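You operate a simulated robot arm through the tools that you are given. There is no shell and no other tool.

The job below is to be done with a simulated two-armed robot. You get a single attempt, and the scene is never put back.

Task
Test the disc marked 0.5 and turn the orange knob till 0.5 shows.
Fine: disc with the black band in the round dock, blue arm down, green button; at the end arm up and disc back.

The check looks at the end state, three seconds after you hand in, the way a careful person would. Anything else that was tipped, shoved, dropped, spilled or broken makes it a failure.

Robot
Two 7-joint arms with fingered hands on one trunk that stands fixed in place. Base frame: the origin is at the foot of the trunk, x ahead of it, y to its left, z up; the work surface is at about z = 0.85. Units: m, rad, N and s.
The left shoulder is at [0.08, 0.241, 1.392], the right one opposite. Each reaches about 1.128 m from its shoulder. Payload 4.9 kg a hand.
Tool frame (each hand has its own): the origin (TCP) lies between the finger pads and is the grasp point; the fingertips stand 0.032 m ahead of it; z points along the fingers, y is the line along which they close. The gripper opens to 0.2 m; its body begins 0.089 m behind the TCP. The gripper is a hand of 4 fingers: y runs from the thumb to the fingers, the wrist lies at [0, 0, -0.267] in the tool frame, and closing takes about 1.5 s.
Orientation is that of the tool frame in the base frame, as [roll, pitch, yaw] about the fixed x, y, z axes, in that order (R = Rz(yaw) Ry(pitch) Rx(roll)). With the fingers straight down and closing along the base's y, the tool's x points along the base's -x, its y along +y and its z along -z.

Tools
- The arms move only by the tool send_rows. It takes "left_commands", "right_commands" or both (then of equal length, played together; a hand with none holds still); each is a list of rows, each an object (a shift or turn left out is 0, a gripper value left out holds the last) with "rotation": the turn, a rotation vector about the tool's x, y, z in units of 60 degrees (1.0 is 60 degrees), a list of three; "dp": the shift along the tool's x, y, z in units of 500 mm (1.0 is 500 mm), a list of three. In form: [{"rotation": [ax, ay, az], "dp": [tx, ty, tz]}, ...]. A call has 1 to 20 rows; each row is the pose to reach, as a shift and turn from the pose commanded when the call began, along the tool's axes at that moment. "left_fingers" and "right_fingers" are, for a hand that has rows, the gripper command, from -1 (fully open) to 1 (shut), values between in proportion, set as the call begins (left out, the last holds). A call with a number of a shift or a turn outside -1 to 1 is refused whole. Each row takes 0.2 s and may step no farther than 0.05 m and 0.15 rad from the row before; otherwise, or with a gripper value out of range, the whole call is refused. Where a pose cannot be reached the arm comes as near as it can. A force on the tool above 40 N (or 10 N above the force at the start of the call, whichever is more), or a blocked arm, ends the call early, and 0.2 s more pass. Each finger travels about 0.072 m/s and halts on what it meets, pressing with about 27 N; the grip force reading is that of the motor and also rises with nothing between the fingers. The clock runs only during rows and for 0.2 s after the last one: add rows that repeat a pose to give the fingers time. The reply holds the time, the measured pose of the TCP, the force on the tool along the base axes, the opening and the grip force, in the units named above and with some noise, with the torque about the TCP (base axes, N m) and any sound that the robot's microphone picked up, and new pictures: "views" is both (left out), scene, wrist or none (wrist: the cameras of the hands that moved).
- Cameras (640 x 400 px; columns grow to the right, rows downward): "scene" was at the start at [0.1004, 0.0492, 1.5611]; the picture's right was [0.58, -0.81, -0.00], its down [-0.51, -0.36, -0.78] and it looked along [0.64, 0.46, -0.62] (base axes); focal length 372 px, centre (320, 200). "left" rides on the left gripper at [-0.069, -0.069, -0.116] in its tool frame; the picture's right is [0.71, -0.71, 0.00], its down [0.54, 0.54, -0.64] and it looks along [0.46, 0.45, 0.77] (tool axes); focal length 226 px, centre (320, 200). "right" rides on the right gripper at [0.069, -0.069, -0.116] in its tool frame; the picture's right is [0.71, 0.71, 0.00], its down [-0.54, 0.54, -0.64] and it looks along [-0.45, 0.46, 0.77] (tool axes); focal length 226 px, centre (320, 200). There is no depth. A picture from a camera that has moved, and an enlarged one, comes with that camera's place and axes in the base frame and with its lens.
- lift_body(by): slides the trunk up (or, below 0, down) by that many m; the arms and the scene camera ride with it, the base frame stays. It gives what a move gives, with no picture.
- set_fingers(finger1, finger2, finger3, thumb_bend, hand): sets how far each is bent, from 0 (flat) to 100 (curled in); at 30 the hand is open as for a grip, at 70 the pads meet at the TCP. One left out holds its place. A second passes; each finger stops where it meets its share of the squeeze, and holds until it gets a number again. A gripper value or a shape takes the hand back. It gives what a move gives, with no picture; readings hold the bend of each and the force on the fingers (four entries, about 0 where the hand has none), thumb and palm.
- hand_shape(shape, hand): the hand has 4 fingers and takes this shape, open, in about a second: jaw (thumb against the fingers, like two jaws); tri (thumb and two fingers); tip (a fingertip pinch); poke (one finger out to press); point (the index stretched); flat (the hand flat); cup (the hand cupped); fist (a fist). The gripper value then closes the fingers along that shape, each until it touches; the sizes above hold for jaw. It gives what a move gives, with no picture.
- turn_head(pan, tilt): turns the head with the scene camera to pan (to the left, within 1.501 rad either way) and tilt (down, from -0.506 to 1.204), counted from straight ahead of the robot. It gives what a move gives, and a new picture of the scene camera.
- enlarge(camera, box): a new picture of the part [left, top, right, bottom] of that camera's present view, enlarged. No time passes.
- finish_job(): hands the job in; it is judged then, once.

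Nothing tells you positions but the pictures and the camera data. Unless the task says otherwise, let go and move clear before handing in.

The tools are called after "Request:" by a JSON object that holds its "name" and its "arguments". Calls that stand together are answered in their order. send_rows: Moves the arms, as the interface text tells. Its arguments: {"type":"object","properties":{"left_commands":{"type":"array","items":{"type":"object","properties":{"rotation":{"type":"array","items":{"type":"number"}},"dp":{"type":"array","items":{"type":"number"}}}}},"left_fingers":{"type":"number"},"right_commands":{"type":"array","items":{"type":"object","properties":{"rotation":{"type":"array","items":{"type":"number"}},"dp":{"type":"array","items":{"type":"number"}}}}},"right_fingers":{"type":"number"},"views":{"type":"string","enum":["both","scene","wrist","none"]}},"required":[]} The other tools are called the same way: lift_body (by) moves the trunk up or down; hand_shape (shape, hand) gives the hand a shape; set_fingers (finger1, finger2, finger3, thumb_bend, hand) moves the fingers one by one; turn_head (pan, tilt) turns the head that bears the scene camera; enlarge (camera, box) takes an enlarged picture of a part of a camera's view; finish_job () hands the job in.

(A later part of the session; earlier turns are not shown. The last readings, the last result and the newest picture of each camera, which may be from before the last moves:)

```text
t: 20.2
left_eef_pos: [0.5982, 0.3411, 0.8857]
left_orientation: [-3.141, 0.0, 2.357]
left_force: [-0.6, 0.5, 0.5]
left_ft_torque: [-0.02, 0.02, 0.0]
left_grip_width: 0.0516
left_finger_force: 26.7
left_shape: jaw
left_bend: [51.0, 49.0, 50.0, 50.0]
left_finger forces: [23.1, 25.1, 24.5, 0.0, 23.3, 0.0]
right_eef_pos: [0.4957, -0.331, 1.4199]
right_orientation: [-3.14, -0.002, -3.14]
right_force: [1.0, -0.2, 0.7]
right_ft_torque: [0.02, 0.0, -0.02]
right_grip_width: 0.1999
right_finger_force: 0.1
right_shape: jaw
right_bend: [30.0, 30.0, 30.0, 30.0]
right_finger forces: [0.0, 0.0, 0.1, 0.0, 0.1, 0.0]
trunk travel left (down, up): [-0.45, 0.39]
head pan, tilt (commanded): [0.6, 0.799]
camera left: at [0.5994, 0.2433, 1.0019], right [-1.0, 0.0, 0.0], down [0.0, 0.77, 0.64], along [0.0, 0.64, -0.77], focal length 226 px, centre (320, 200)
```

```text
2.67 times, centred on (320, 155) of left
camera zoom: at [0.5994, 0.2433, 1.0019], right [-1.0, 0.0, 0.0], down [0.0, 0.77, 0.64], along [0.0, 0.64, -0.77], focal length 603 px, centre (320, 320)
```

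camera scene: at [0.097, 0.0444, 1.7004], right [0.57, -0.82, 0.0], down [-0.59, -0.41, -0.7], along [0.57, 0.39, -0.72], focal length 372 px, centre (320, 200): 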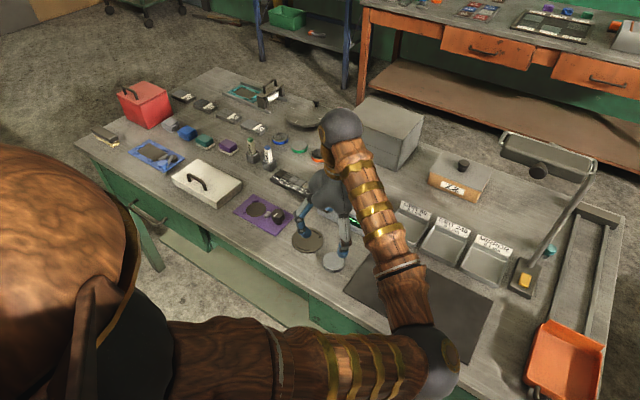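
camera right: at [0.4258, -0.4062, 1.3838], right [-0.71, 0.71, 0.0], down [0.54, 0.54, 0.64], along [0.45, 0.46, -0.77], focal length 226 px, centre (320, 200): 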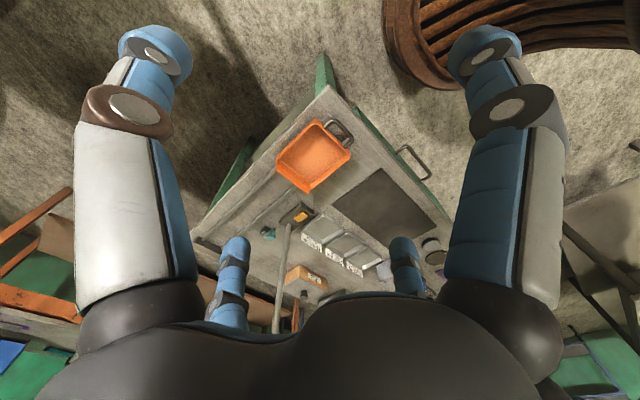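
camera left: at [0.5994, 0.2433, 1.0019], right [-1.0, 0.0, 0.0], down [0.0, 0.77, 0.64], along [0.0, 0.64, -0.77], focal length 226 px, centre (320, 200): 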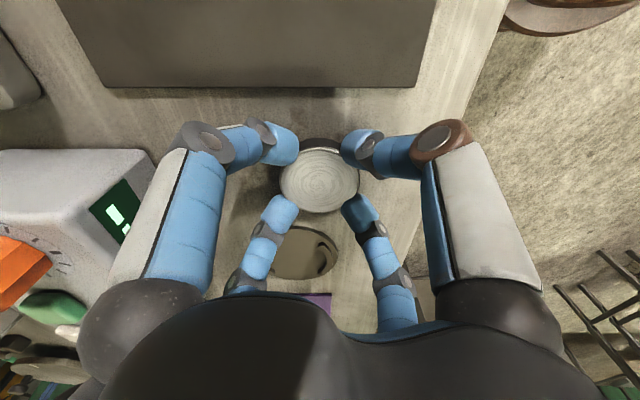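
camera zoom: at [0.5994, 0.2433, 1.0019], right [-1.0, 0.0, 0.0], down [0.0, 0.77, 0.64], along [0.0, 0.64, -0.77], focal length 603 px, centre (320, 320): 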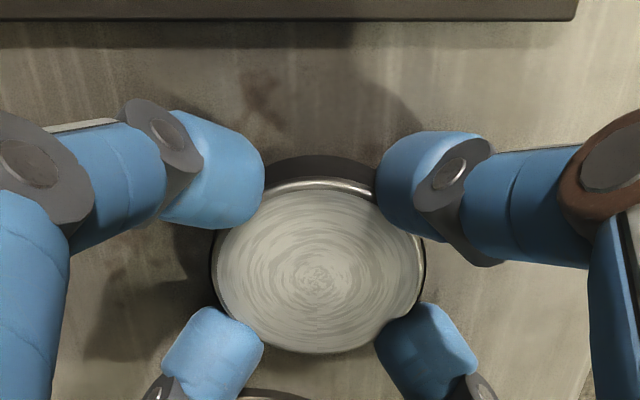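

All four fingers hold the disc at about 24 N each. I'll lift it and check the grasp.

Request:
{"name": "send_rows", "arguments": {"left_commands": [{"dp": [0, 0, -0.02]}, {"dp": [0, 0, -0.05]}, {"dp": [0, 0, -0.1]}, {"dp": [0, 0, -0.13]}], "views": "both"}}

Request:
{"name": "enlarge", "arguments": {"camera": "left", "box": [200, 80, 440, 230]}}

Request:
{"name": "enlarge", "arguments": {"camera": "scene", "box": [290, 160, 418, 290]}}

```text
t: 21.2
left_eef_pos: [0.5982, 0.3401, 0.9504]
left_orientation: [-3.141, -0.001, 2.357]
left_force: [-0.9, -0.1, -3.6]
left_ft_torque: [0.0, -0.02, 0.0]
left_grip_width: 0.0517
left_finger_force: 26.8
left_shape: jaw
left_bend: [51.0, 49.0, 50.0, 50.0]
left_finger forces: [23.3, 25.0, 24.6, 0.0, 23.2, 0.1]
right_eef_pos: [0.495, -0.332, 1.4193]
right_orientation: [3.141, -0.001, -3.14]
right_force: [0.2, -0.6, 0.5]
right_ft_torque: [0.02, 0.03, 0.0]
right_grip_width: 0.2001
right_finger_force: 0.1
right_shape: jaw
right_bend: [30.0, 30.0, 30.0, 30.0]
right_finger forces: [0.0, 0.0, 0.0, 0.1, 0.0, 0.0]
trunk travel left (down, up): [-0.45, 0.39]
head pan, tilt (commanded): [0.6, 0.799]
camera scene: at [0.0974, 0.0439, 1.7003], right [0.57, -0.82, 0.0], down [-0.59, -0.4, -0.7], along [0.57, 0.39, -0.72], focal length 372 px, centre (320, 200)
camera left: at [0.5992, 0.2425, 1.0658], right [-1.0, 0.0, 0.0], down [0.0, 0.77, 0.64], along [0.0, 0.64, -0.77], focal length 226 px, centre (320, 200)
```

scene: 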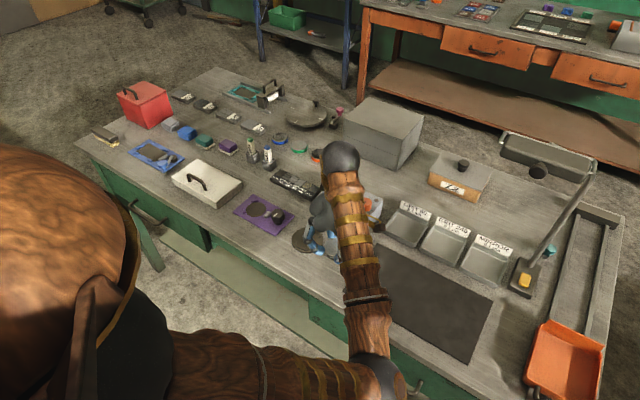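
left: 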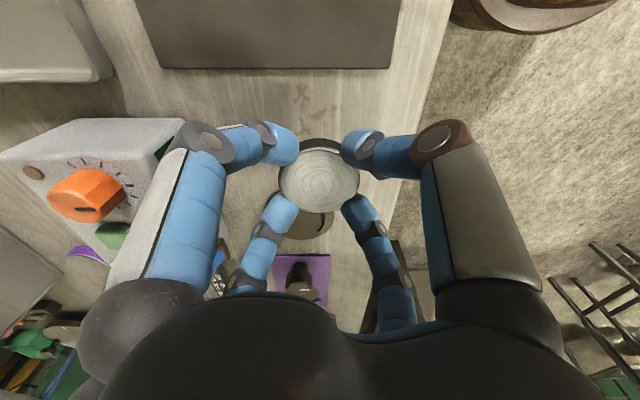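

```text
2.67 times, centred on (320, 155) of left
camera zoom: at [0.5992, 0.2425, 1.0658], right [-1.0, 0.0, 0.0], down [0.0, 0.77, 0.64], along [0.0, 0.64, -0.77], focal length 603 px, centre (320, 320)
```

zoom: 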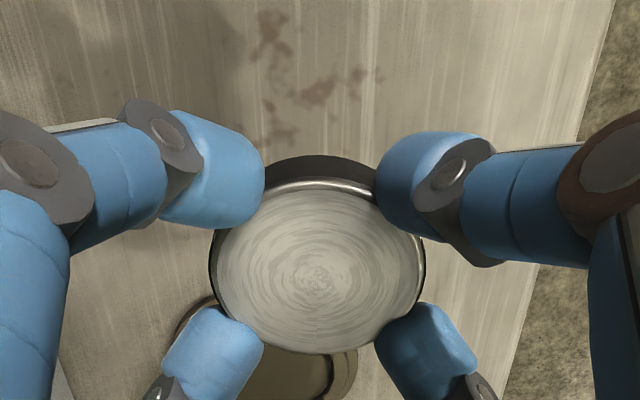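

```text
3.08 times, centred on (354, 225) of scene
camera zoom: at [0.0974, 0.0439, 1.7003], right [0.57, -0.82, 0.0], down [-0.59, -0.4, -0.7], along [0.57, 0.39, -0.72], focal length 1145 px, centre (215, 123)
```

zoom: 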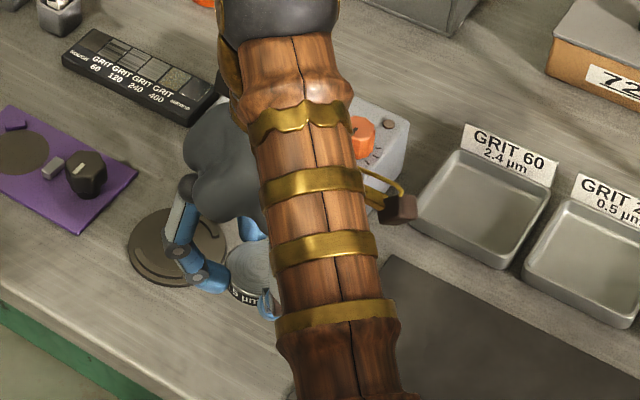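

The disc is held level. I'll carry it on the robot side of the upright blue arm to just short of the dock, then measure the alignment.

Request:
{"name": "send_rows", "arguments": {"left_commands": [{"dp": [0.0198, -0.0198, 0]}, {"dp": [0.05, 0.01, 0]}, {"dp": [0.0834, 0.0438, 0]}, {"dp": [0.115, 0.0755, 0]}, {"dp": [0.147, 0.1075, 0]}, {"dp": [0.1669, 0.1273, 0]}, {"dp": [0.1669, 0.1273, 0]}], "views": "both"}}

Request:
{"name": "enlarge", "arguments": {"camera": "left", "box": [160, 60, 480, 260]}}

Request:
{"name": "enlarge", "arguments": {"camera": "scene", "box": [250, 140, 410, 280]}}

```text
t: 22.8
left_eef_pos: [0.5834, 0.4463, 0.9525]
left_orientation: [-3.141, 0.001, 2.357]
left_force: [0.6, 0.3, -2.7]
left_ft_torque: [0.01, 0.0, 0.01]
left_grip_width: 0.0517
left_finger_force: 27.2
left_shape: jaw
left_bend: [51.0, 49.0, 50.0, 50.0]
left_finger forces: [23.2, 25.1, 24.5, 0.0, 23.2, 0.0]
right_eef_pos: [0.4945, -0.3311, 1.4191]
right_orientation: [3.14, -0.001, -3.14]
right_force: [0.2, 0.2, -0.4]
right_ft_torque: [0.02, -0.01, 0.01]
right_grip_width: 0.1998
right_finger_force: 0.0
right_shape: jaw
right_bend: [30.0, 30.0, 30.0, 30.0]
right_finger forces: [0.0, 0.0, 0.1, 0.1, 0.0, 0.0]
trunk travel left (down, up): [-0.45, 0.39]
head pan, tilt (commanded): [0.6, 0.799]
camera scene: at [0.0971, 0.0441, 1.7004], right [0.57, -0.82, 0.0], down [-0.59, -0.41, -0.7], along [0.57, 0.39, -0.72], focal length 372 px, centre (320, 200)
camera left: at [0.5848, 0.3479, 1.0671], right [-1.0, 0.0, 0.0], down [0.0, 0.77, 0.64], along [0.0, 0.64, -0.77], focal length 226 px, centre (320, 200)
```

scene: 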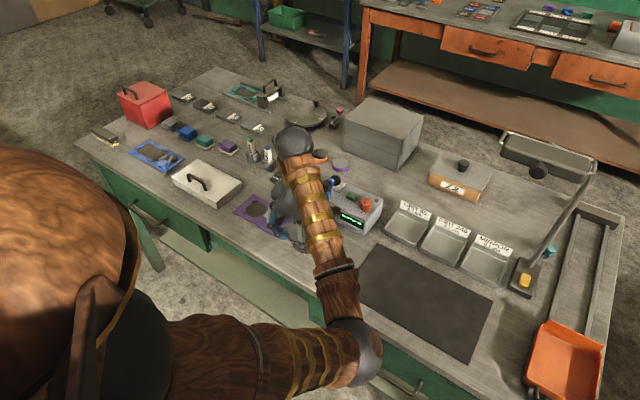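
left: 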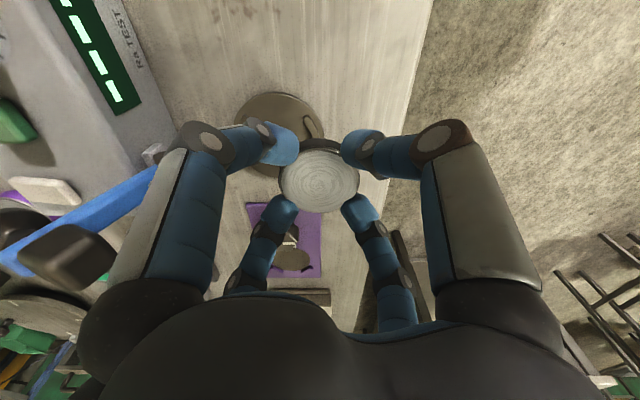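

```text
2.00 times, centred on (320, 160) of left
camera zoom: at [0.5848, 0.3479, 1.0671], right [-1.0, 0.0, 0.0], down [0.0, 0.77, 0.64], along [0.0, 0.64, -0.77], focal length 452 px, centre (320, 280)
```

zoom: 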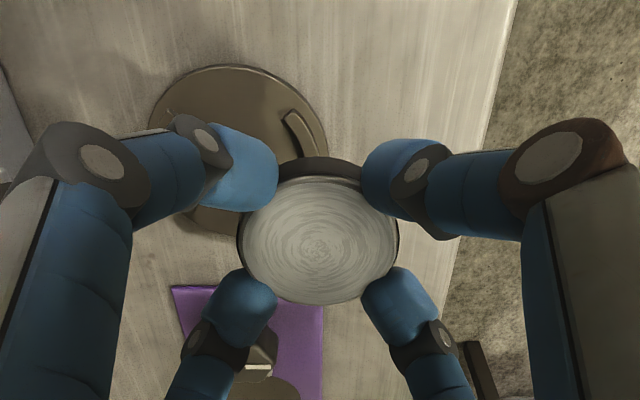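

```text
2.86 times, centred on (330, 210) of scene
camera zoom: at [0.0971, 0.0441, 1.7004], right [0.57, -0.82, 0.0], down [-0.59, -0.41, -0.7], along [0.57, 0.39, -0.72], focal length 1063 px, centre (291, 171)
```

zoom: 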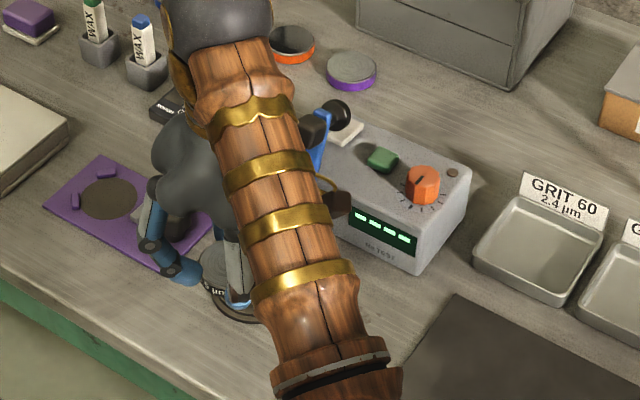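

By the wrist camera the dock centre is at about (0.626, 0.4485), 41 mm ahead of the held disc in x and aligned in y. I'll move forward at this height and re-check.

Request:
{"name": "send_rows", "arguments": {"left_commands": [{"dp": [-0.02, 0.02, 0]}, {"dp": [-0.04, 0.04, 0]}, {"dp": [-0.0583, 0.0583, 0]}, {"dp": [-0.0583, 0.0583, 0]}], "views": "both"}}

Request:
{"name": "enlarge", "arguments": {"camera": "left", "box": [160, 60, 480, 260]}}

Request:
{"name": "enlarge", "arguments": {"camera": "scene", "box": [250, 140, 410, 280]}}

```text
t: 23.8
left_eef_pos: [0.6264, 0.4448, 0.9511]
left_orientation: [-3.14, -0.001, 2.354]
left_force: [0.0, -0.4, -3.8]
left_ft_torque: [-0.03, -0.03, 0.01]
left_grip_width: 0.0513
left_finger_force: 26.9
left_shape: jaw
left_bend: [51.0, 49.0, 50.0, 50.0]
left_finger forces: [23.0, 25.1, 24.7, 0.1, 23.2, 0.0]
right_eef_pos: [0.4945, -0.3318, 1.4196]
right_orientation: [-3.14, -0.003, -3.139]
right_force: [0.2, 1.0, 0.3]
right_ft_torque: [-0.01, -0.01, -0.02]
right_grip_width: 0.2001
right_finger_force: 0.0
right_shape: jaw
right_bend: [30.0, 30.0, 30.0, 30.0]
right_finger forces: [0.0, 0.1, 0.0, 0.0, 0.1, 0.1]
trunk travel left (down, up): [-0.45, 0.39]
head pan, tilt (commanded): [0.6, 0.799]
camera scene: at [0.0973, 0.045, 1.7004], right [0.57, -0.82, 0.0], down [-0.59, -0.41, -0.7], along [0.57, 0.39, -0.72], focal length 372 px, centre (320, 200)
camera left: at [0.627, 0.3478, 1.066], right [-1.0, 0.0, 0.0], down [0.0, 0.77, 0.64], along [0.0, 0.64, -0.77], focal length 226 px, centre (320, 200)
```

scene: 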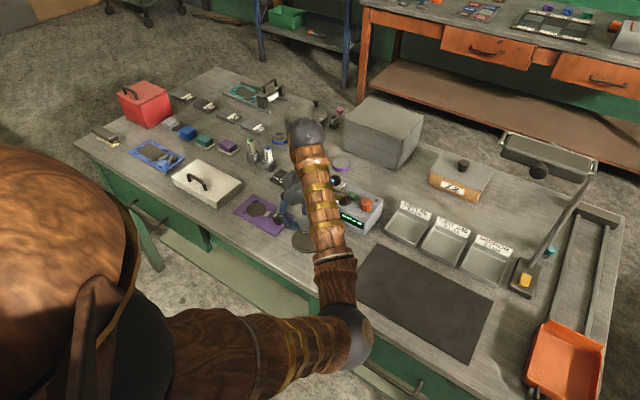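
left: 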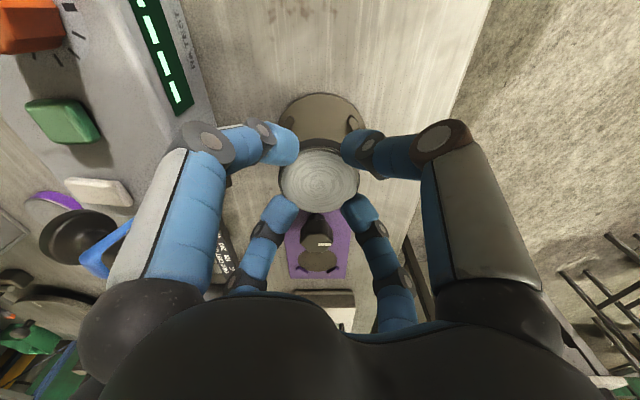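

```text
2.00 times, centred on (320, 160) of left
camera zoom: at [0.627, 0.3478, 1.066], right [-1.0, 0.0, 0.0], down [0.0, 0.77, 0.64], along [0.0, 0.64, -0.77], focal length 452 px, centre (320, 280)
```

zoom: 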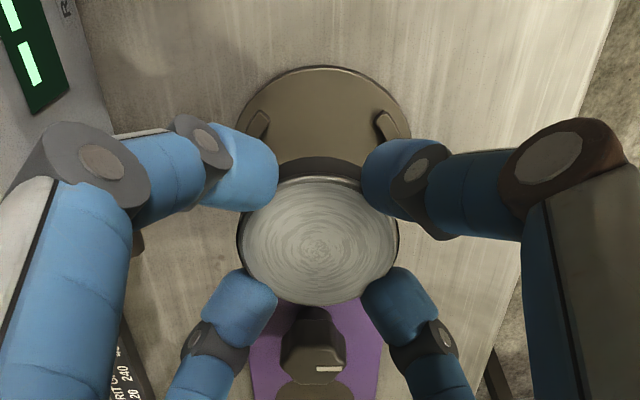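

```text
2.86 times, centred on (330, 210) of scene
camera zoom: at [0.0973, 0.045, 1.7004], right [0.57, -0.82, 0.0], down [-0.59, -0.41, -0.7], along [0.57, 0.39, -0.72], focal length 1063 px, centre (291, 171)
```

zoom: 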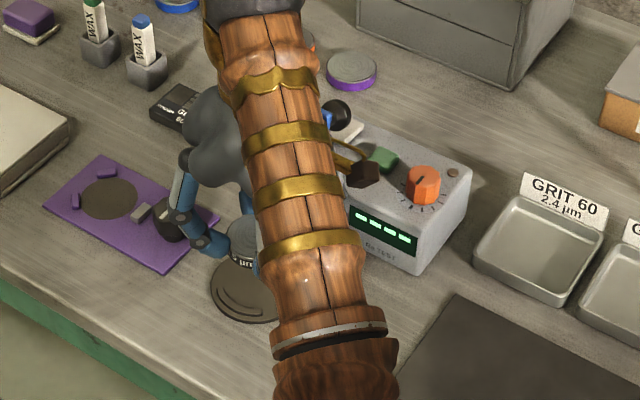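

The dock and disc are now aligned to within about 1.5 mm. I'll apply that small correction and descend to just above the ridges.

Request:
{"name": "send_rows", "arguments": {"left_commands": [{"dp": [0.0024, -0.001, 0.02]}, {"dp": [0.0024, -0.001, 0.05]}, {"dp": [0.0024, -0.001, 0.08]}, {"dp": [0.0024, -0.001, 0.1]}, {"dp": [0.0024, -0.001, 0.1]}], "views": "wrist"}}

Request:
{"name": "enlarge", "arguments": {"camera": "left", "box": [200, 80, 440, 230]}}

Request:
{"name": "enlarge", "arguments": {"camera": "scene", "box": [270, 170, 366, 260]}}

```text
t: 25.0
left_eef_pos: [0.624, 0.4445, 0.9019]
left_orientation: [-3.14, 0.0, 2.358]
left_force: [0.1, 0.5, -3.6]
left_ft_torque: [0.0, 0.0, 0.01]
left_grip_width: 0.0518
left_finger_force: 27.7
left_shape: jaw
left_bend: [51.0, 49.0, 50.0, 50.0]
left_finger forces: [23.1, 25.1, 24.6, 0.0, 23.2, 0.0]
right_eef_pos: [0.495, -0.3314, 1.4199]
right_orientation: [-3.14, -0.001, -3.14]
right_force: [0.8, -0.2, -0.8]
right_ft_torque: [0.02, -0.02, -0.05]
right_grip_width: 0.1999
right_finger_force: 0.1
right_shape: jaw
right_bend: [30.0, 30.0, 30.0, 30.0]
right_finger forces: [0.0, 0.0, 0.0, 0.0, 0.0, 0.0]
trunk travel left (down, up): [-0.45, 0.39]
head pan, tilt (commanded): [0.6, 0.799]
camera left: at [0.6249, 0.3473, 1.0168], right [-1.0, 0.0, 0.0], down [0.0, 0.77, 0.64], along [0.0, 0.64, -0.77], focal length 226 px, centre (320, 200)
```

left: 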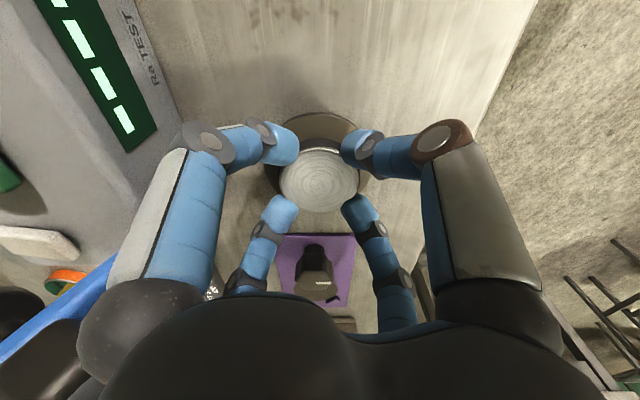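

```text
2.67 times, centred on (320, 155) of left
camera zoom: at [0.6249, 0.3473, 1.0168], right [-1.0, 0.0, 0.0], down [0.0, 0.77, 0.64], along [0.0, 0.64, -0.77], focal length 603 px, centre (320, 320)
```

zoom: 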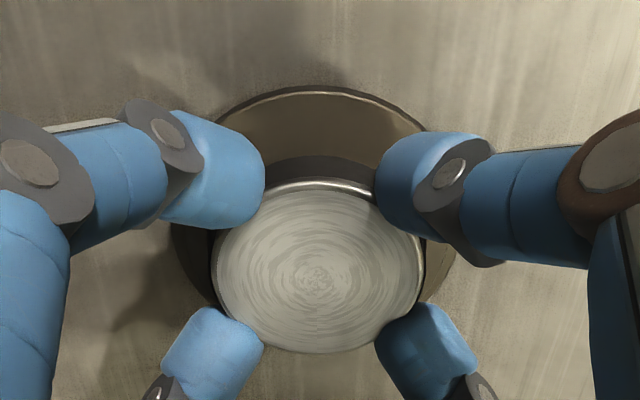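

```text
4.44 times, centred on (318, 215) of scene
camera zoom: at [0.0974, 0.0448, 1.7004], right [0.57, -0.82, 0.0], down [-0.59, -0.41, -0.7], along [0.57, 0.39, -0.72], focal length 1654 px, centre (329, 133)
```

zoom: 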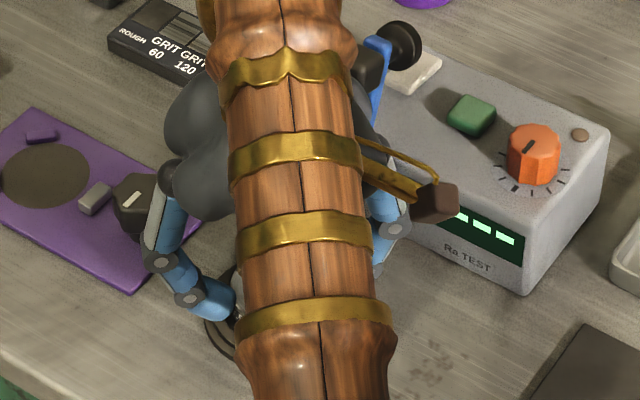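

I'd like a tighter look at the disc's alignment with the plate edges before the final lowering.

Request:
{"name": "enlarge", "arguments": {"camera": "left", "box": [256, 100, 384, 180]}}

Request:
{"name": "enlarge", "arguments": {"camera": "left", "box": [250, 150, 394, 240]}}

```text
5.00 times, centred on (320, 140) of left
camera zoom: at [0.6249, 0.3473, 1.0168], right [-1.0, 0.0, 0.0], down [0.0, 0.77, 0.64], along [0.0, 0.64, -0.77], focal length 1130 px, centre (320, 500)
```

zoom: 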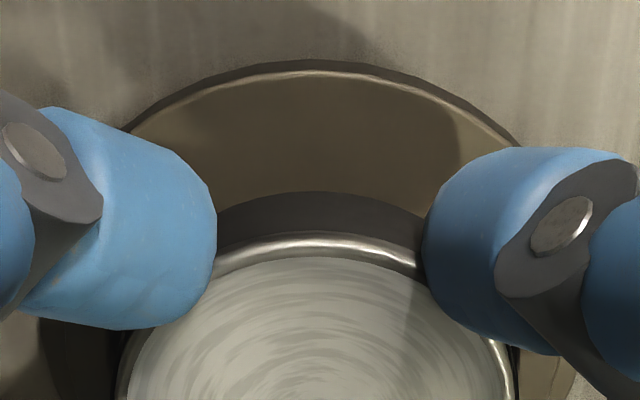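

```text
4.44 times, centred on (322, 195) of left
camera zoom: at [0.6249, 0.3473, 1.0168], right [-1.0, 0.0, 0.0], down [0.0, 0.77, 0.64], along [0.0, 0.64, -0.77], focal length 1005 px, centre (311, 222)
```

zoom: 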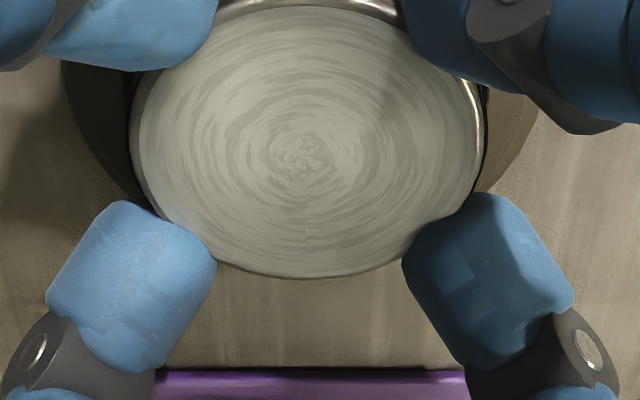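

The disc needs only about 1 mm of correction. I'll lower it slowly and watch the vertical force for contact.

Request:
{"name": "send_rows", "arguments": {"left_commands": [{"dp": [0.0014, 0.0028, 0.004]}, {"dp": [0.0014, 0.0028, 0.01]}, {"dp": [0.0014, 0.0028, 0.015]}, {"dp": [0.0014, 0.0028, 0.015]}], "views": "none"}}

```text
t: 26.0
left_eef_pos: [0.6242, 0.4483, 0.894]
left_orientation: [3.141, 0.0, 2.357]
left_force: [0.0, -0.5, -3.8]
left_ft_torque: [-0.03, -0.02, 0.05]
left_grip_width: 0.0516
left_finger_force: 26.7
left_shape: jaw
left_bend: [51.0, 49.0, 50.0, 50.0]
left_finger forces: [23.1, 25.1, 24.6, 0.0, 23.1, 0.1]
right_eef_pos: [0.4946, -0.3316, 1.4196]
right_orientation: [-3.14, -0.002, -3.139]
right_force: [-0.5, -0.5, -0.4]
right_ft_torque: [0.02, 0.01, -0.04]
right_grip_width: 0.2001
right_finger_force: 0.1
right_shape: jaw
right_bend: [30.0, 30.0, 30.0, 30.0]
right_finger forces: [0.1, 0.0, 0.0, 0.0, 0.1, 0.0]
trunk travel left (down, up): [-0.45, 0.39]
head pan, tilt (commanded): [0.6, 0.799]
```

Request:
{"name": "send_rows", "arguments": {"left_commands": [{"dp": [0, 0, 0.002]}, {"dp": [0, 0, 0.003]}, {"dp": [0, 0, 0.003]}], "views": "wrist"}}

Request:
{"name": "enlarge", "arguments": {"camera": "left", "box": [256, 100, 384, 180]}}

Request:
{"name": "enlarge", "arguments": {"camera": "left", "box": [250, 150, 394, 240]}}

```text
t: 26.8
left_eef_pos: [0.6233, 0.4474, 0.8944]
left_orientation: [3.141, 0.0, 2.355]
left_force: [1.7, 0.5, 0.0]
left_ft_torque: [0.08, -0.12, -0.01]
left_grip_width: 0.0517
left_finger_force: 26.9
left_shape: jaw
left_bend: [51.0, 49.0, 50.0, 50.0]
left_finger forces: [23.9, 29.0, 24.5, 0.0, 23.6, 0.0]
right_eef_pos: [0.4951, -0.3317, 1.4192]
right_orientation: [-3.14, -0.002, -3.138]
right_force: [0.0, 0.5, -0.7]
right_ft_torque: [0.01, -0.03, 0.03]
right_grip_width: 0.1998
right_finger_force: 0.0
right_shape: jaw
right_bend: [30.0, 30.0, 30.0, 30.0]
right_finger forces: [0.1, 0.0, 0.1, 0.1, 0.1, 0.0]
trunk travel left (down, up): [-0.45, 0.39]
head pan, tilt (commanded): [0.6, 0.799]
camera left: at [0.6255, 0.3492, 1.0083], right [-1.0, 0.0, 0.0], down [0.0, 0.77, 0.64], along [0.0, 0.64, -0.77], focal length 226 px, centre (320, 200)
```

left: 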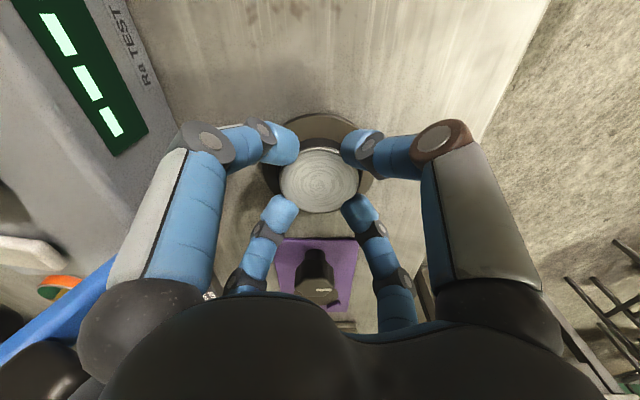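

```text
5.00 times, centred on (320, 140) of left
camera zoom: at [0.6255, 0.3492, 1.0083], right [-1.0, 0.0, 0.0], down [0.0, 0.77, 0.64], along [0.0, 0.64, -0.77], focal length 1130 px, centre (320, 500)
```

zoom: 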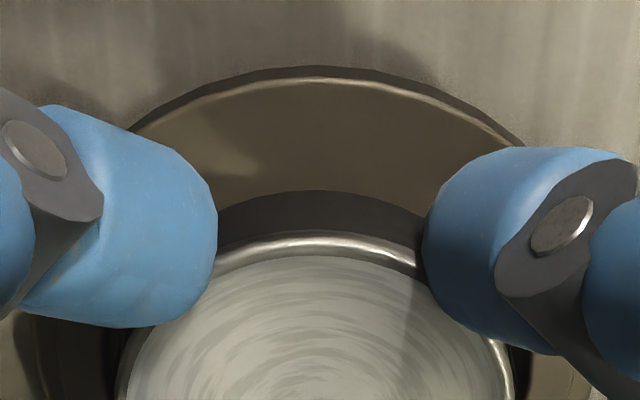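

```text
4.44 times, centred on (322, 195) of left
camera zoom: at [0.6255, 0.3492, 1.0083], right [-1.0, 0.0, 0.0], down [0.0, 0.77, 0.64], along [0.0, 0.64, -0.77], focal length 1005 px, centre (311, 222)
```

zoom: 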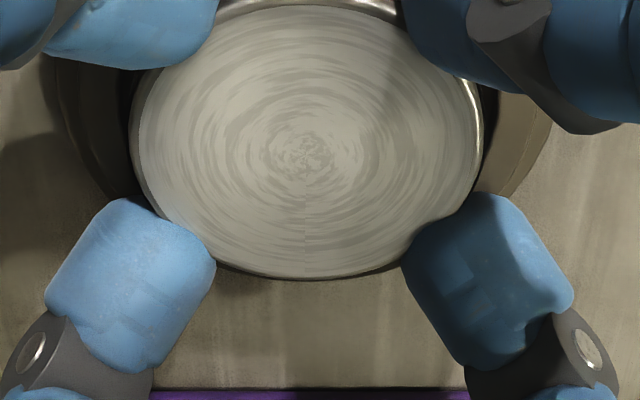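

The bench side now carries the disc's full weight, since the vertical force went from -3.8 to 0. It is seated on the plate, so I'll open the fingers slightly.

Request:
{"name": "send_rows", "arguments": {"left_commands": [{"dp": [0, 0, 0]}, {"dp": [0, 0, 0]}, {"dp": [0, 0, 0]}, {"dp": [0, 0, 0]}], "left_fingers": 0.15, "views": "wrist"}}

Request:
{"name": "enlarge", "arguments": {"camera": "left", "box": [240, 90, 400, 230]}}

```text
t: 27.8
left_eef_pos: [0.6242, 0.4471, 0.8937]
left_orientation: [3.141, 0.002, 2.358]
left_force: [0.3, -0.1, -0.9]
left_ft_torque: [-0.02, 0.02, -0.05]
left_grip_width: 0.085
left_finger_force: 0.1
left_shape: jaw
left_bend: [41.0, 41.0, 41.0, 40.0]
left_finger forces: [0.1, 0.1, 0.1, 0.0, 0.1, 0.0]
right_eef_pos: [0.495, -0.3309, 1.4191]
right_orientation: [-3.139, -0.002, -3.14]
right_force: [-0.1, -0.2, 0.1]
right_ft_torque: [0.0, 0.01, 0.02]
right_grip_width: 0.1999
right_finger_force: 0.1
right_shape: jaw
right_bend: [30.0, 30.0, 30.0, 30.0]
right_finger forces: [0.1, 0.0, 0.1, 0.0, 0.0, 0.1]
trunk travel left (down, up): [-0.45, 0.39]
head pan, tilt (commanded): [0.6, 0.799]
camera left: at [0.6255, 0.3493, 1.0082], right [-1.0, 0.0, 0.0], down [0.0, 0.77, 0.64], along [0.0, 0.64, -0.77], focal length 226 px, centre (320, 200)
```

left: 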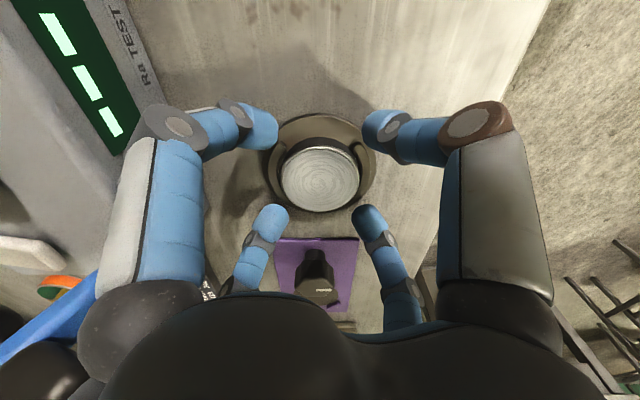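

```text
2.86 times, centred on (320, 160) of left
camera zoom: at [0.6255, 0.3493, 1.0082], right [-1.0, 0.0, 0.0], down [0.0, 0.77, 0.64], along [0.0, 0.64, -0.77], focal length 646 px, centre (320, 314)
```

zoom: 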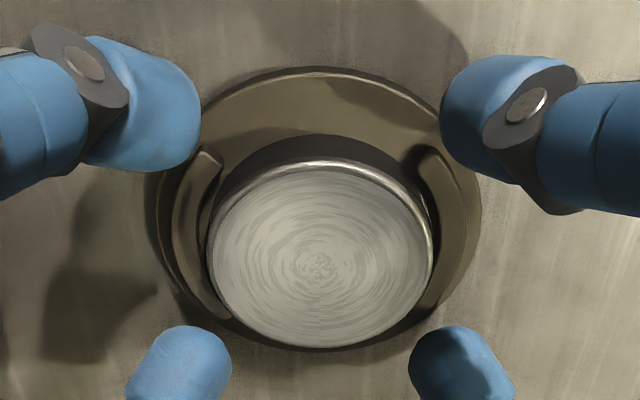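

The disc sits neatly between the two ridges. I'll raise the hand straight up and clear of the blue arm.

Request:
{"name": "send_rows", "arguments": {"left_commands": [{"dp": [0, 0, -0.03]}, {"dp": [0, 0, -0.08]}, {"dp": [0, 0, -0.16]}, {"dp": [0, 0, -0.24]}, {"dp": [0, 0, -0.32]}, {"dp": [0, 0, -0.4]}], "views": "both"}}

Request:
{"name": "enlarge", "arguments": {"camera": "scene", "box": [270, 150, 398, 260]}}

```text
t: 29.2
left_eef_pos: [0.6246, 0.4449, 1.0933]
left_orientation: [3.141, -0.003, 2.356]
left_force: [0.3, -0.7, -0.1]
left_ft_torque: [0.02, -0.01, 0.01]
left_grip_width: 0.0849
left_finger_force: 0.1
left_shape: jaw
left_bend: [41.0, 41.0, 41.0, 40.0]
left_finger forces: [0.0, 0.0, 0.1, 0.0, 0.0, 0.0]
right_eef_pos: [0.4957, -0.3324, 1.4179]
right_orientation: [-3.142, -0.001, -3.14]
right_force: [-0.4, -0.1, 0.4]
right_ft_torque: [0.06, 0.0, 0.0]
right_grip_width: 0.2
right_finger_force: 0.0
right_shape: jaw
right_bend: [30.0, 30.0, 30.0, 30.0]
right_finger forces: [0.1, 0.1, 0.0, 0.1, 0.1, 0.0]
trunk travel left (down, up): [-0.45, 0.39]
head pan, tilt (commanded): [0.6, 0.799]
camera scene: at [0.0969, 0.0429, 1.7003], right [0.57, -0.82, 0.0], down [-0.59, -0.4, -0.7], along [0.57, 0.39, -0.72], focal length 372 px, centre (320, 200)
camera left: at [0.6255, 0.3464, 1.2072], right [-1.0, 0.0, 0.0], down [0.0, 0.77, 0.64], along [0.0, 0.64, -0.77], focal length 226 px, centre (320, 200)
```

scene: 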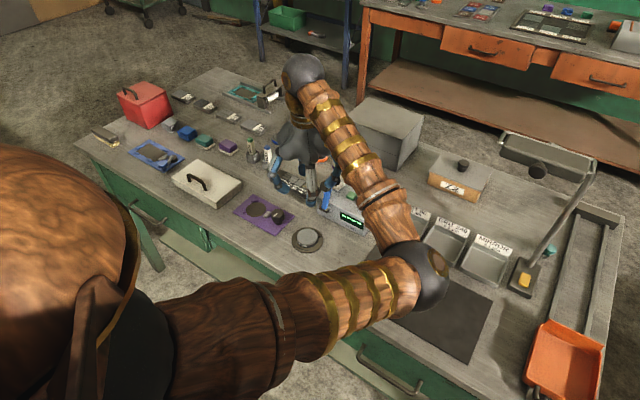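
left: 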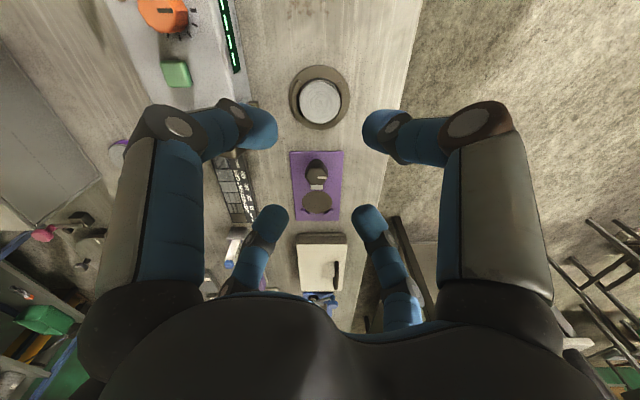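

```text
3.64 times, centred on (334, 205) of scene
camera zoom: at [0.0969, 0.0429, 1.7003], right [0.57, -0.82, 0.0], down [-0.59, -0.4, -0.7], along [0.57, 0.39, -0.72], focal length 1353 px, centre (269, 182)
```

zoom: 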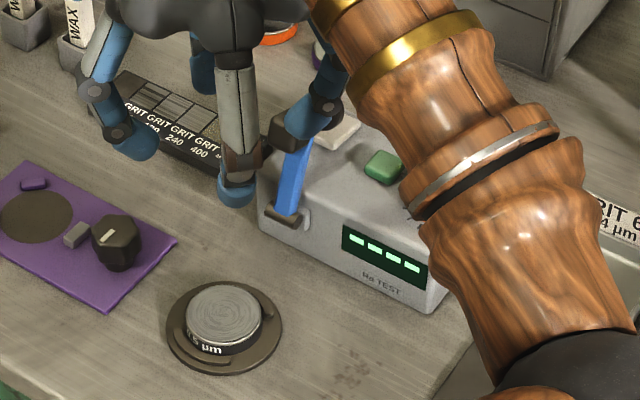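

The disc is in place. Next I'll go above the lever's ball handle, turning the hand back so the thumb and finger 2 close along y, at a safe height.

Request:
{"name": "send_rows", "arguments": {"left_commands": [{"rotation": [0, 0, -0.125], "dp": [-0.03, 0.033, -0.03]}, {"rotation": [0, 0, -0.25], "dp": [-0.065, 0.072, -0.06]}, {"rotation": [0, 0, -0.375], "dp": [-0.1, 0.111, -0.06]}, {"rotation": [0, 0, -0.5], "dp": [-0.135, 0.15, -0.06]}, {"rotation": [0, 0, -0.625], "dp": [-0.17, 0.189, -0.06]}, {"rotation": [0, 0, -0.75], "dp": [-0.2079, 0.2305, -0.06]}, {"rotation": [0, 0, -0.75], "dp": [-0.2079, 0.2305, -0.06]}], "views": "none"}}

Request:
{"name": "hand_shape", "arguments": {"shape": "tip", "hand": "left"}}

Request:
{"name": "enlarge", "arguments": {"camera": "left", "box": [0, 0, 640, 400]}}

Request:
{"name": "enlarge", "arguments": {"camera": "scene", "box": [240, 90, 432, 240]}}

```text
t: 30.8
left_eef_pos: [0.7805, 0.4546, 1.1241]
left_orientation: [3.141, 0.0, -3.14]
left_force: [-0.7, -0.6, -0.3]
left_ft_torque: [-0.02, 0.01, -0.01]
left_grip_width: 0.0849
left_finger_force: 0.1
left_shape: jaw
left_bend: [41.0, 41.0, 41.0, 40.0]
left_finger forces: [0.0, 0.0, 0.1, 0.1, 0.0, 0.1]
right_eef_pos: [0.4943, -0.3308, 1.4197]
right_orientation: [-3.141, -0.002, -3.139]
right_force: [-0.6, 0.1, -0.4]
right_ft_torque: [-0.02, 0.02, 0.0]
right_grip_width: 0.1998
right_finger_force: 0.0
right_shape: jaw
right_bend: [30.0, 30.0, 30.0, 30.0]
right_finger forces: [0.1, 0.0, 0.1, 0.0, 0.1, 0.1]
trunk travel left (down, up): [-0.45, 0.39]
head pan, tilt (commanded): [0.6, 0.799]
```

```text
t: 31.7
left_eef_pos: [0.7797, 0.4562, 1.1227]
left_orientation: [3.141, 0.0, 3.141]
left_force: [-0.1, 0.1, -0.2]
left_ft_torque: [-0.03, 0.0, 0.0]
left_grip_width: 0.2
left_finger_force: 0.0
left_shape: tip
left_bend: [16.0, 30.0, 16.0, 30.0]
left_finger forces: [0.0, 0.1, 0.0, 0.1, 0.1, 0.0]
right_eef_pos: [0.4962, -0.3309, 1.4181]
right_orientation: [-3.14, -0.002, -3.139]
right_force: [-0.9, 0.2, 0.3]
right_ft_torque: [-0.01, 0.0, -0.03]
right_grip_width: 0.1997
right_finger_force: 0.1
right_shape: jaw
right_bend: [30.0, 30.0, 30.0, 30.0]
right_finger forces: [0.0, 0.0, 0.1, 0.0, 0.0, 0.1]
trunk travel left (down, up): [-0.45, 0.39]
head pan, tilt (commanded): [0.6, 0.799]
```

```text
1.00 times, centred on (320, 200) of left (not enlarged: the box is as wide or as high as the picture)
camera zoom: at [0.8502, 0.3858, 1.2381], right [-0.71, -0.71, 0.0], down [-0.54, 0.54, 0.64], along [-0.46, 0.45, -0.77], focal length 226 px, centre (320, 200)
```

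zoom: 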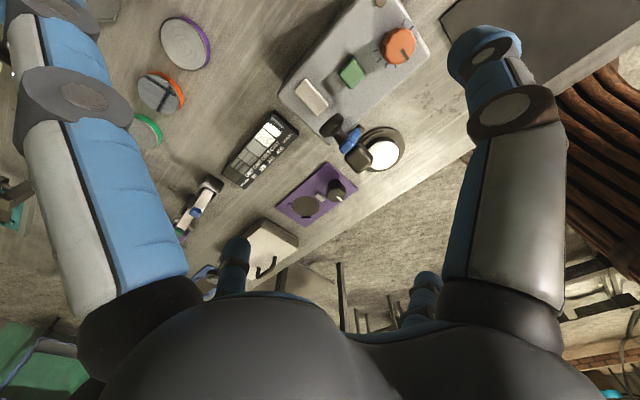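

```text
2.67 times, centred on (336, 165) of scene
camera zoom: at [0.0972, 0.0446, 1.7004], right [0.57, -0.82, 0.0], down [-0.59, -0.41, -0.7], along [0.57, 0.39, -0.72], focal length 992 px, centre (277, 293)
```

zoom: 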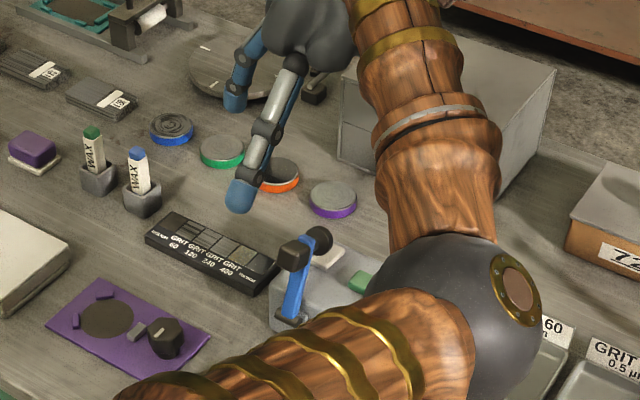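

I'll enlarge the wrist view on the lever to locate the ball handle.

Request:
{"name": "enlarge", "arguments": {"camera": "left", "box": [260, 0, 452, 180]}}

Request:
{"name": "enlarge", "arguments": {"camera": "left", "box": [300, 90, 420, 180]}}

```text
2.22 times, centred on (356, 90) of left
camera zoom: at [0.8502, 0.3858, 1.2381], right [-0.71, -0.71, 0.0], down [-0.54, 0.54, 0.64], along [-0.46, 0.45, -0.77], focal length 502 px, centre (240, 444)
```

zoom: 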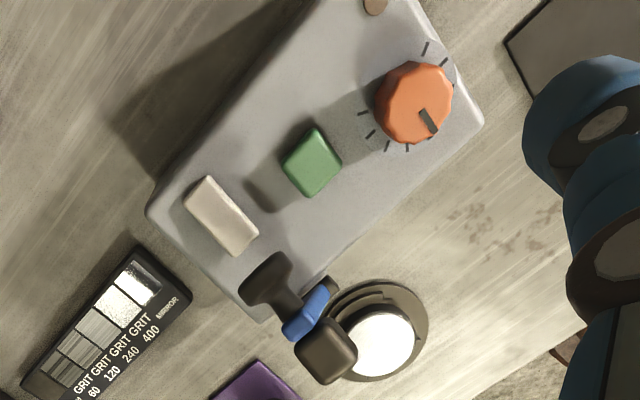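

```text
4.44 times, centred on (360, 135) of left
camera zoom: at [0.8502, 0.3858, 1.2381], right [-0.71, -0.71, 0.0], down [-0.54, 0.54, 0.64], along [-0.46, 0.45, -0.77], focal length 1005 px, centre (142, 489)
```

zoom: 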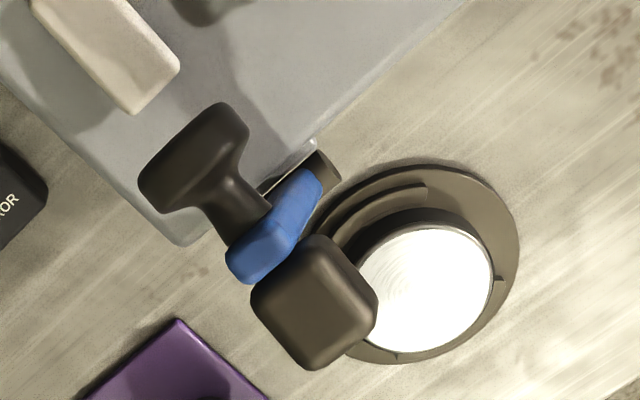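

The handle is a mushroom-shaped knob behind the bar, centred near (0.767, 0.449, 0.976), with the pivot near (0.715, 0.450, 0.898). I'll narrow the pinch in the air to learn where the tip-shape fingertips meet.

Request:
{"name": "send_rows", "arguments": {"left_commands": [{"dp": [0, 0, 0]}, {"dp": [0, 0, 0]}, {"dp": [0, 0, 0]}, {"dp": [0, 0, 0]}, {"dp": [0, 0, 0]}, {"dp": [0, 0, 0]}], "left_fingers": 0.4, "views": "wrist"}}

Request:
{"name": "enlarge", "arguments": {"camera": "left", "box": [200, 80, 440, 280]}}

Request:
{"name": "enlarge", "arguments": {"camera": "scene", "box": [270, 90, 398, 220]}}

```text
t: 33.1
left_eef_pos: [0.7799, 0.4547, 1.1232]
left_orientation: [-3.141, 0.002, 3.141]
left_force: [0.2, 0.9, 0.4]
left_ft_torque: [0.01, -0.02, -0.01]
left_grip_width: 0.0603
left_finger_force: 0.0
left_shape: tip
left_bend: [16.0, 48.0, 16.0, 47.0]
left_finger forces: [0.1, 0.1, 0.0, 0.1, 0.0, 0.0]
right_eef_pos: [0.4956, -0.3314, 1.4199]
right_orientation: [-3.141, -0.001, -3.139]
right_force: [-0.6, 0.7, -0.1]
right_ft_torque: [-0.01, 0.02, 0.0]
right_grip_width: 0.2001
right_finger_force: 0.1
right_shape: jaw
right_bend: [30.0, 30.0, 30.0, 30.0]
right_finger forces: [0.0, 0.0, 0.0, 0.0, 0.0, 0.0]
trunk travel left (down, up): [-0.45, 0.39]
head pan, tilt (commanded): [0.6, 0.799]
camera left: at [0.8501, 0.3858, 1.2381], right [-0.71, -0.71, 0.0], down [-0.54, 0.54, 0.64], along [-0.46, 0.45, -0.77], focal length 226 px, centre (320, 200)
```

left: 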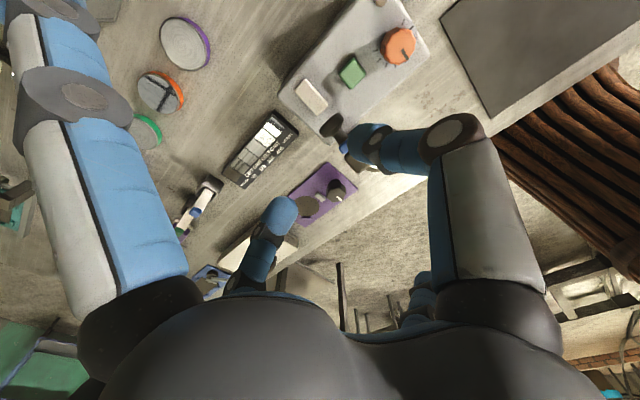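

```text
2.00 times, centred on (320, 180) of left
camera zoom: at [0.8501, 0.3858, 1.2381], right [-0.71, -0.71, 0.0], down [-0.54, 0.54, 0.64], along [-0.46, 0.45, -0.77], focal length 452 px, centre (320, 240)
```

zoom: 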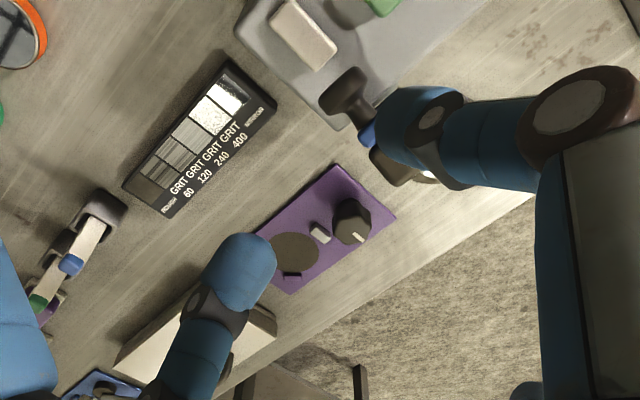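

```text
3.08 times, centred on (334, 155) of scene
camera zoom: at [0.0971, 0.0446, 1.7004], right [0.57, -0.82, 0.0], down [-0.59, -0.41, -0.7], along [0.57, 0.39, -0.72], focal length 1145 px, centre (277, 338)
```

zoom: 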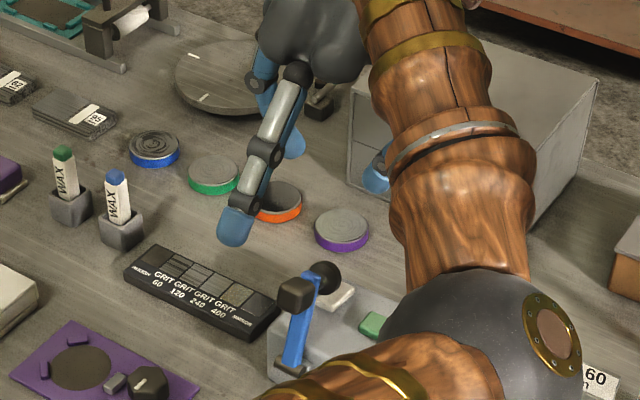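

The thumb and finger 2 pinch about 25–30 mm beyond the TCP. I'll move over the mushroom knob and descend most of the way with the pinch open to 0.08.

Request:
{"name": "send_rows", "arguments": {"left_commands": [{"dp": [0.014, -0.006, 0.0]}, {"dp": [0.027, -0.012, 0.04]}, {"dp": [0.027, -0.012, 0.09]}, {"dp": [0.027, -0.012, 0.14]}, {"dp": [0.027, -0.012, 0.17]}, {"dp": [0.027, -0.012, 0.17]}], "left_fingers": 0.2, "views": "wrist"}}

Request:
{"name": "enlarge", "arguments": {"camera": "left", "box": [200, 80, 440, 280]}}

Request:
{"name": "enlarge", "arguments": {"camera": "scene", "box": [270, 110, 398, 220]}}

```text
t: 34.5
left_eef_pos: [0.7659, 0.4502, 1.0362]
left_orientation: [-3.14, 0.0, -3.141]
left_force: [0.8, -0.7, 0.3]
left_ft_torque: [-0.03, -0.01, -0.02]
left_grip_width: 0.0798
left_finger_force: 0.1
left_shape: tip
left_bend: [16.0, 43.0, 16.0, 41.0]
left_finger forces: [0.0, 0.1, 0.0, 0.0, 0.0, 0.0]
right_eef_pos: [0.4952, -0.3302, 1.4182]
right_orientation: [-3.139, -0.002, -3.139]
right_force: [0.3, 0.2, 0.0]
right_ft_torque: [0.01, 0.0, 0.01]
right_grip_width: 0.1999
right_finger_force: 0.0
right_shape: jaw
right_bend: [30.0, 30.0, 30.0, 30.0]
right_finger forces: [0.0, 0.0, 0.1, 0.0, 0.0, 0.0]
trunk travel left (down, up): [-0.45, 0.39]
head pan, tilt (commanded): [0.6, 0.799]
camera left: at [0.836, 0.3809, 1.1518], right [-0.71, -0.71, 0.0], down [-0.54, 0.54, 0.64], along [-0.46, 0.45, -0.77], focal length 226 px, centre (320, 200)
```

left: 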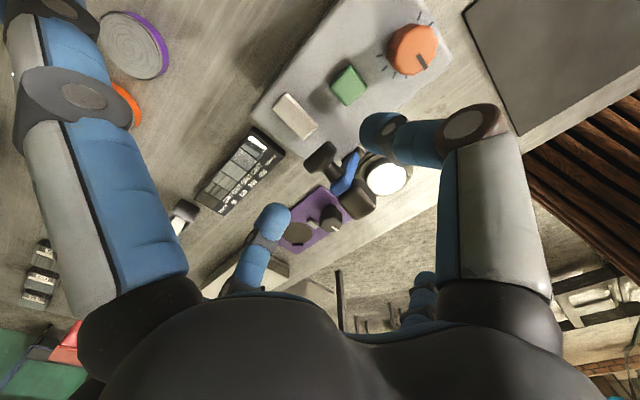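

```text
2.00 times, centred on (320, 180) of left
camera zoom: at [0.836, 0.3809, 1.1518], right [-0.71, -0.71, 0.0], down [-0.54, 0.54, 0.64], along [-0.46, 0.45, -0.77], focal length 452 px, centre (320, 240)
```

zoom: 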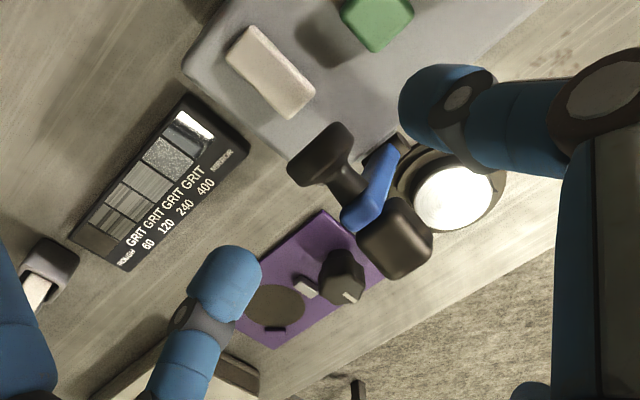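

```text
3.64 times, centred on (334, 165) of scene
camera zoom: at [0.0971, 0.0445, 1.7004], right [0.57, -0.82, 0.0], down [-0.59, -0.41, -0.7], along [0.57, 0.39, -0.72], focal length 1353 px, centre (269, 327)
```

zoom: 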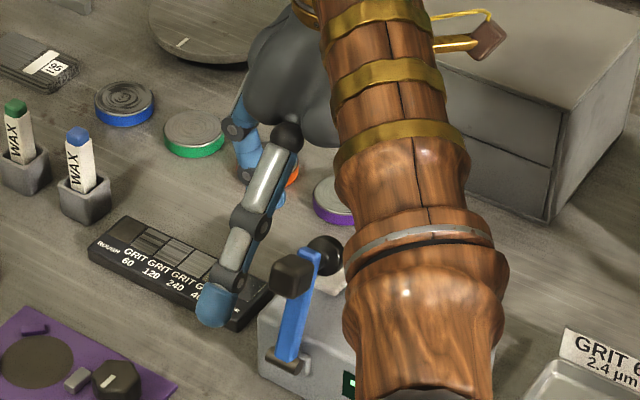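

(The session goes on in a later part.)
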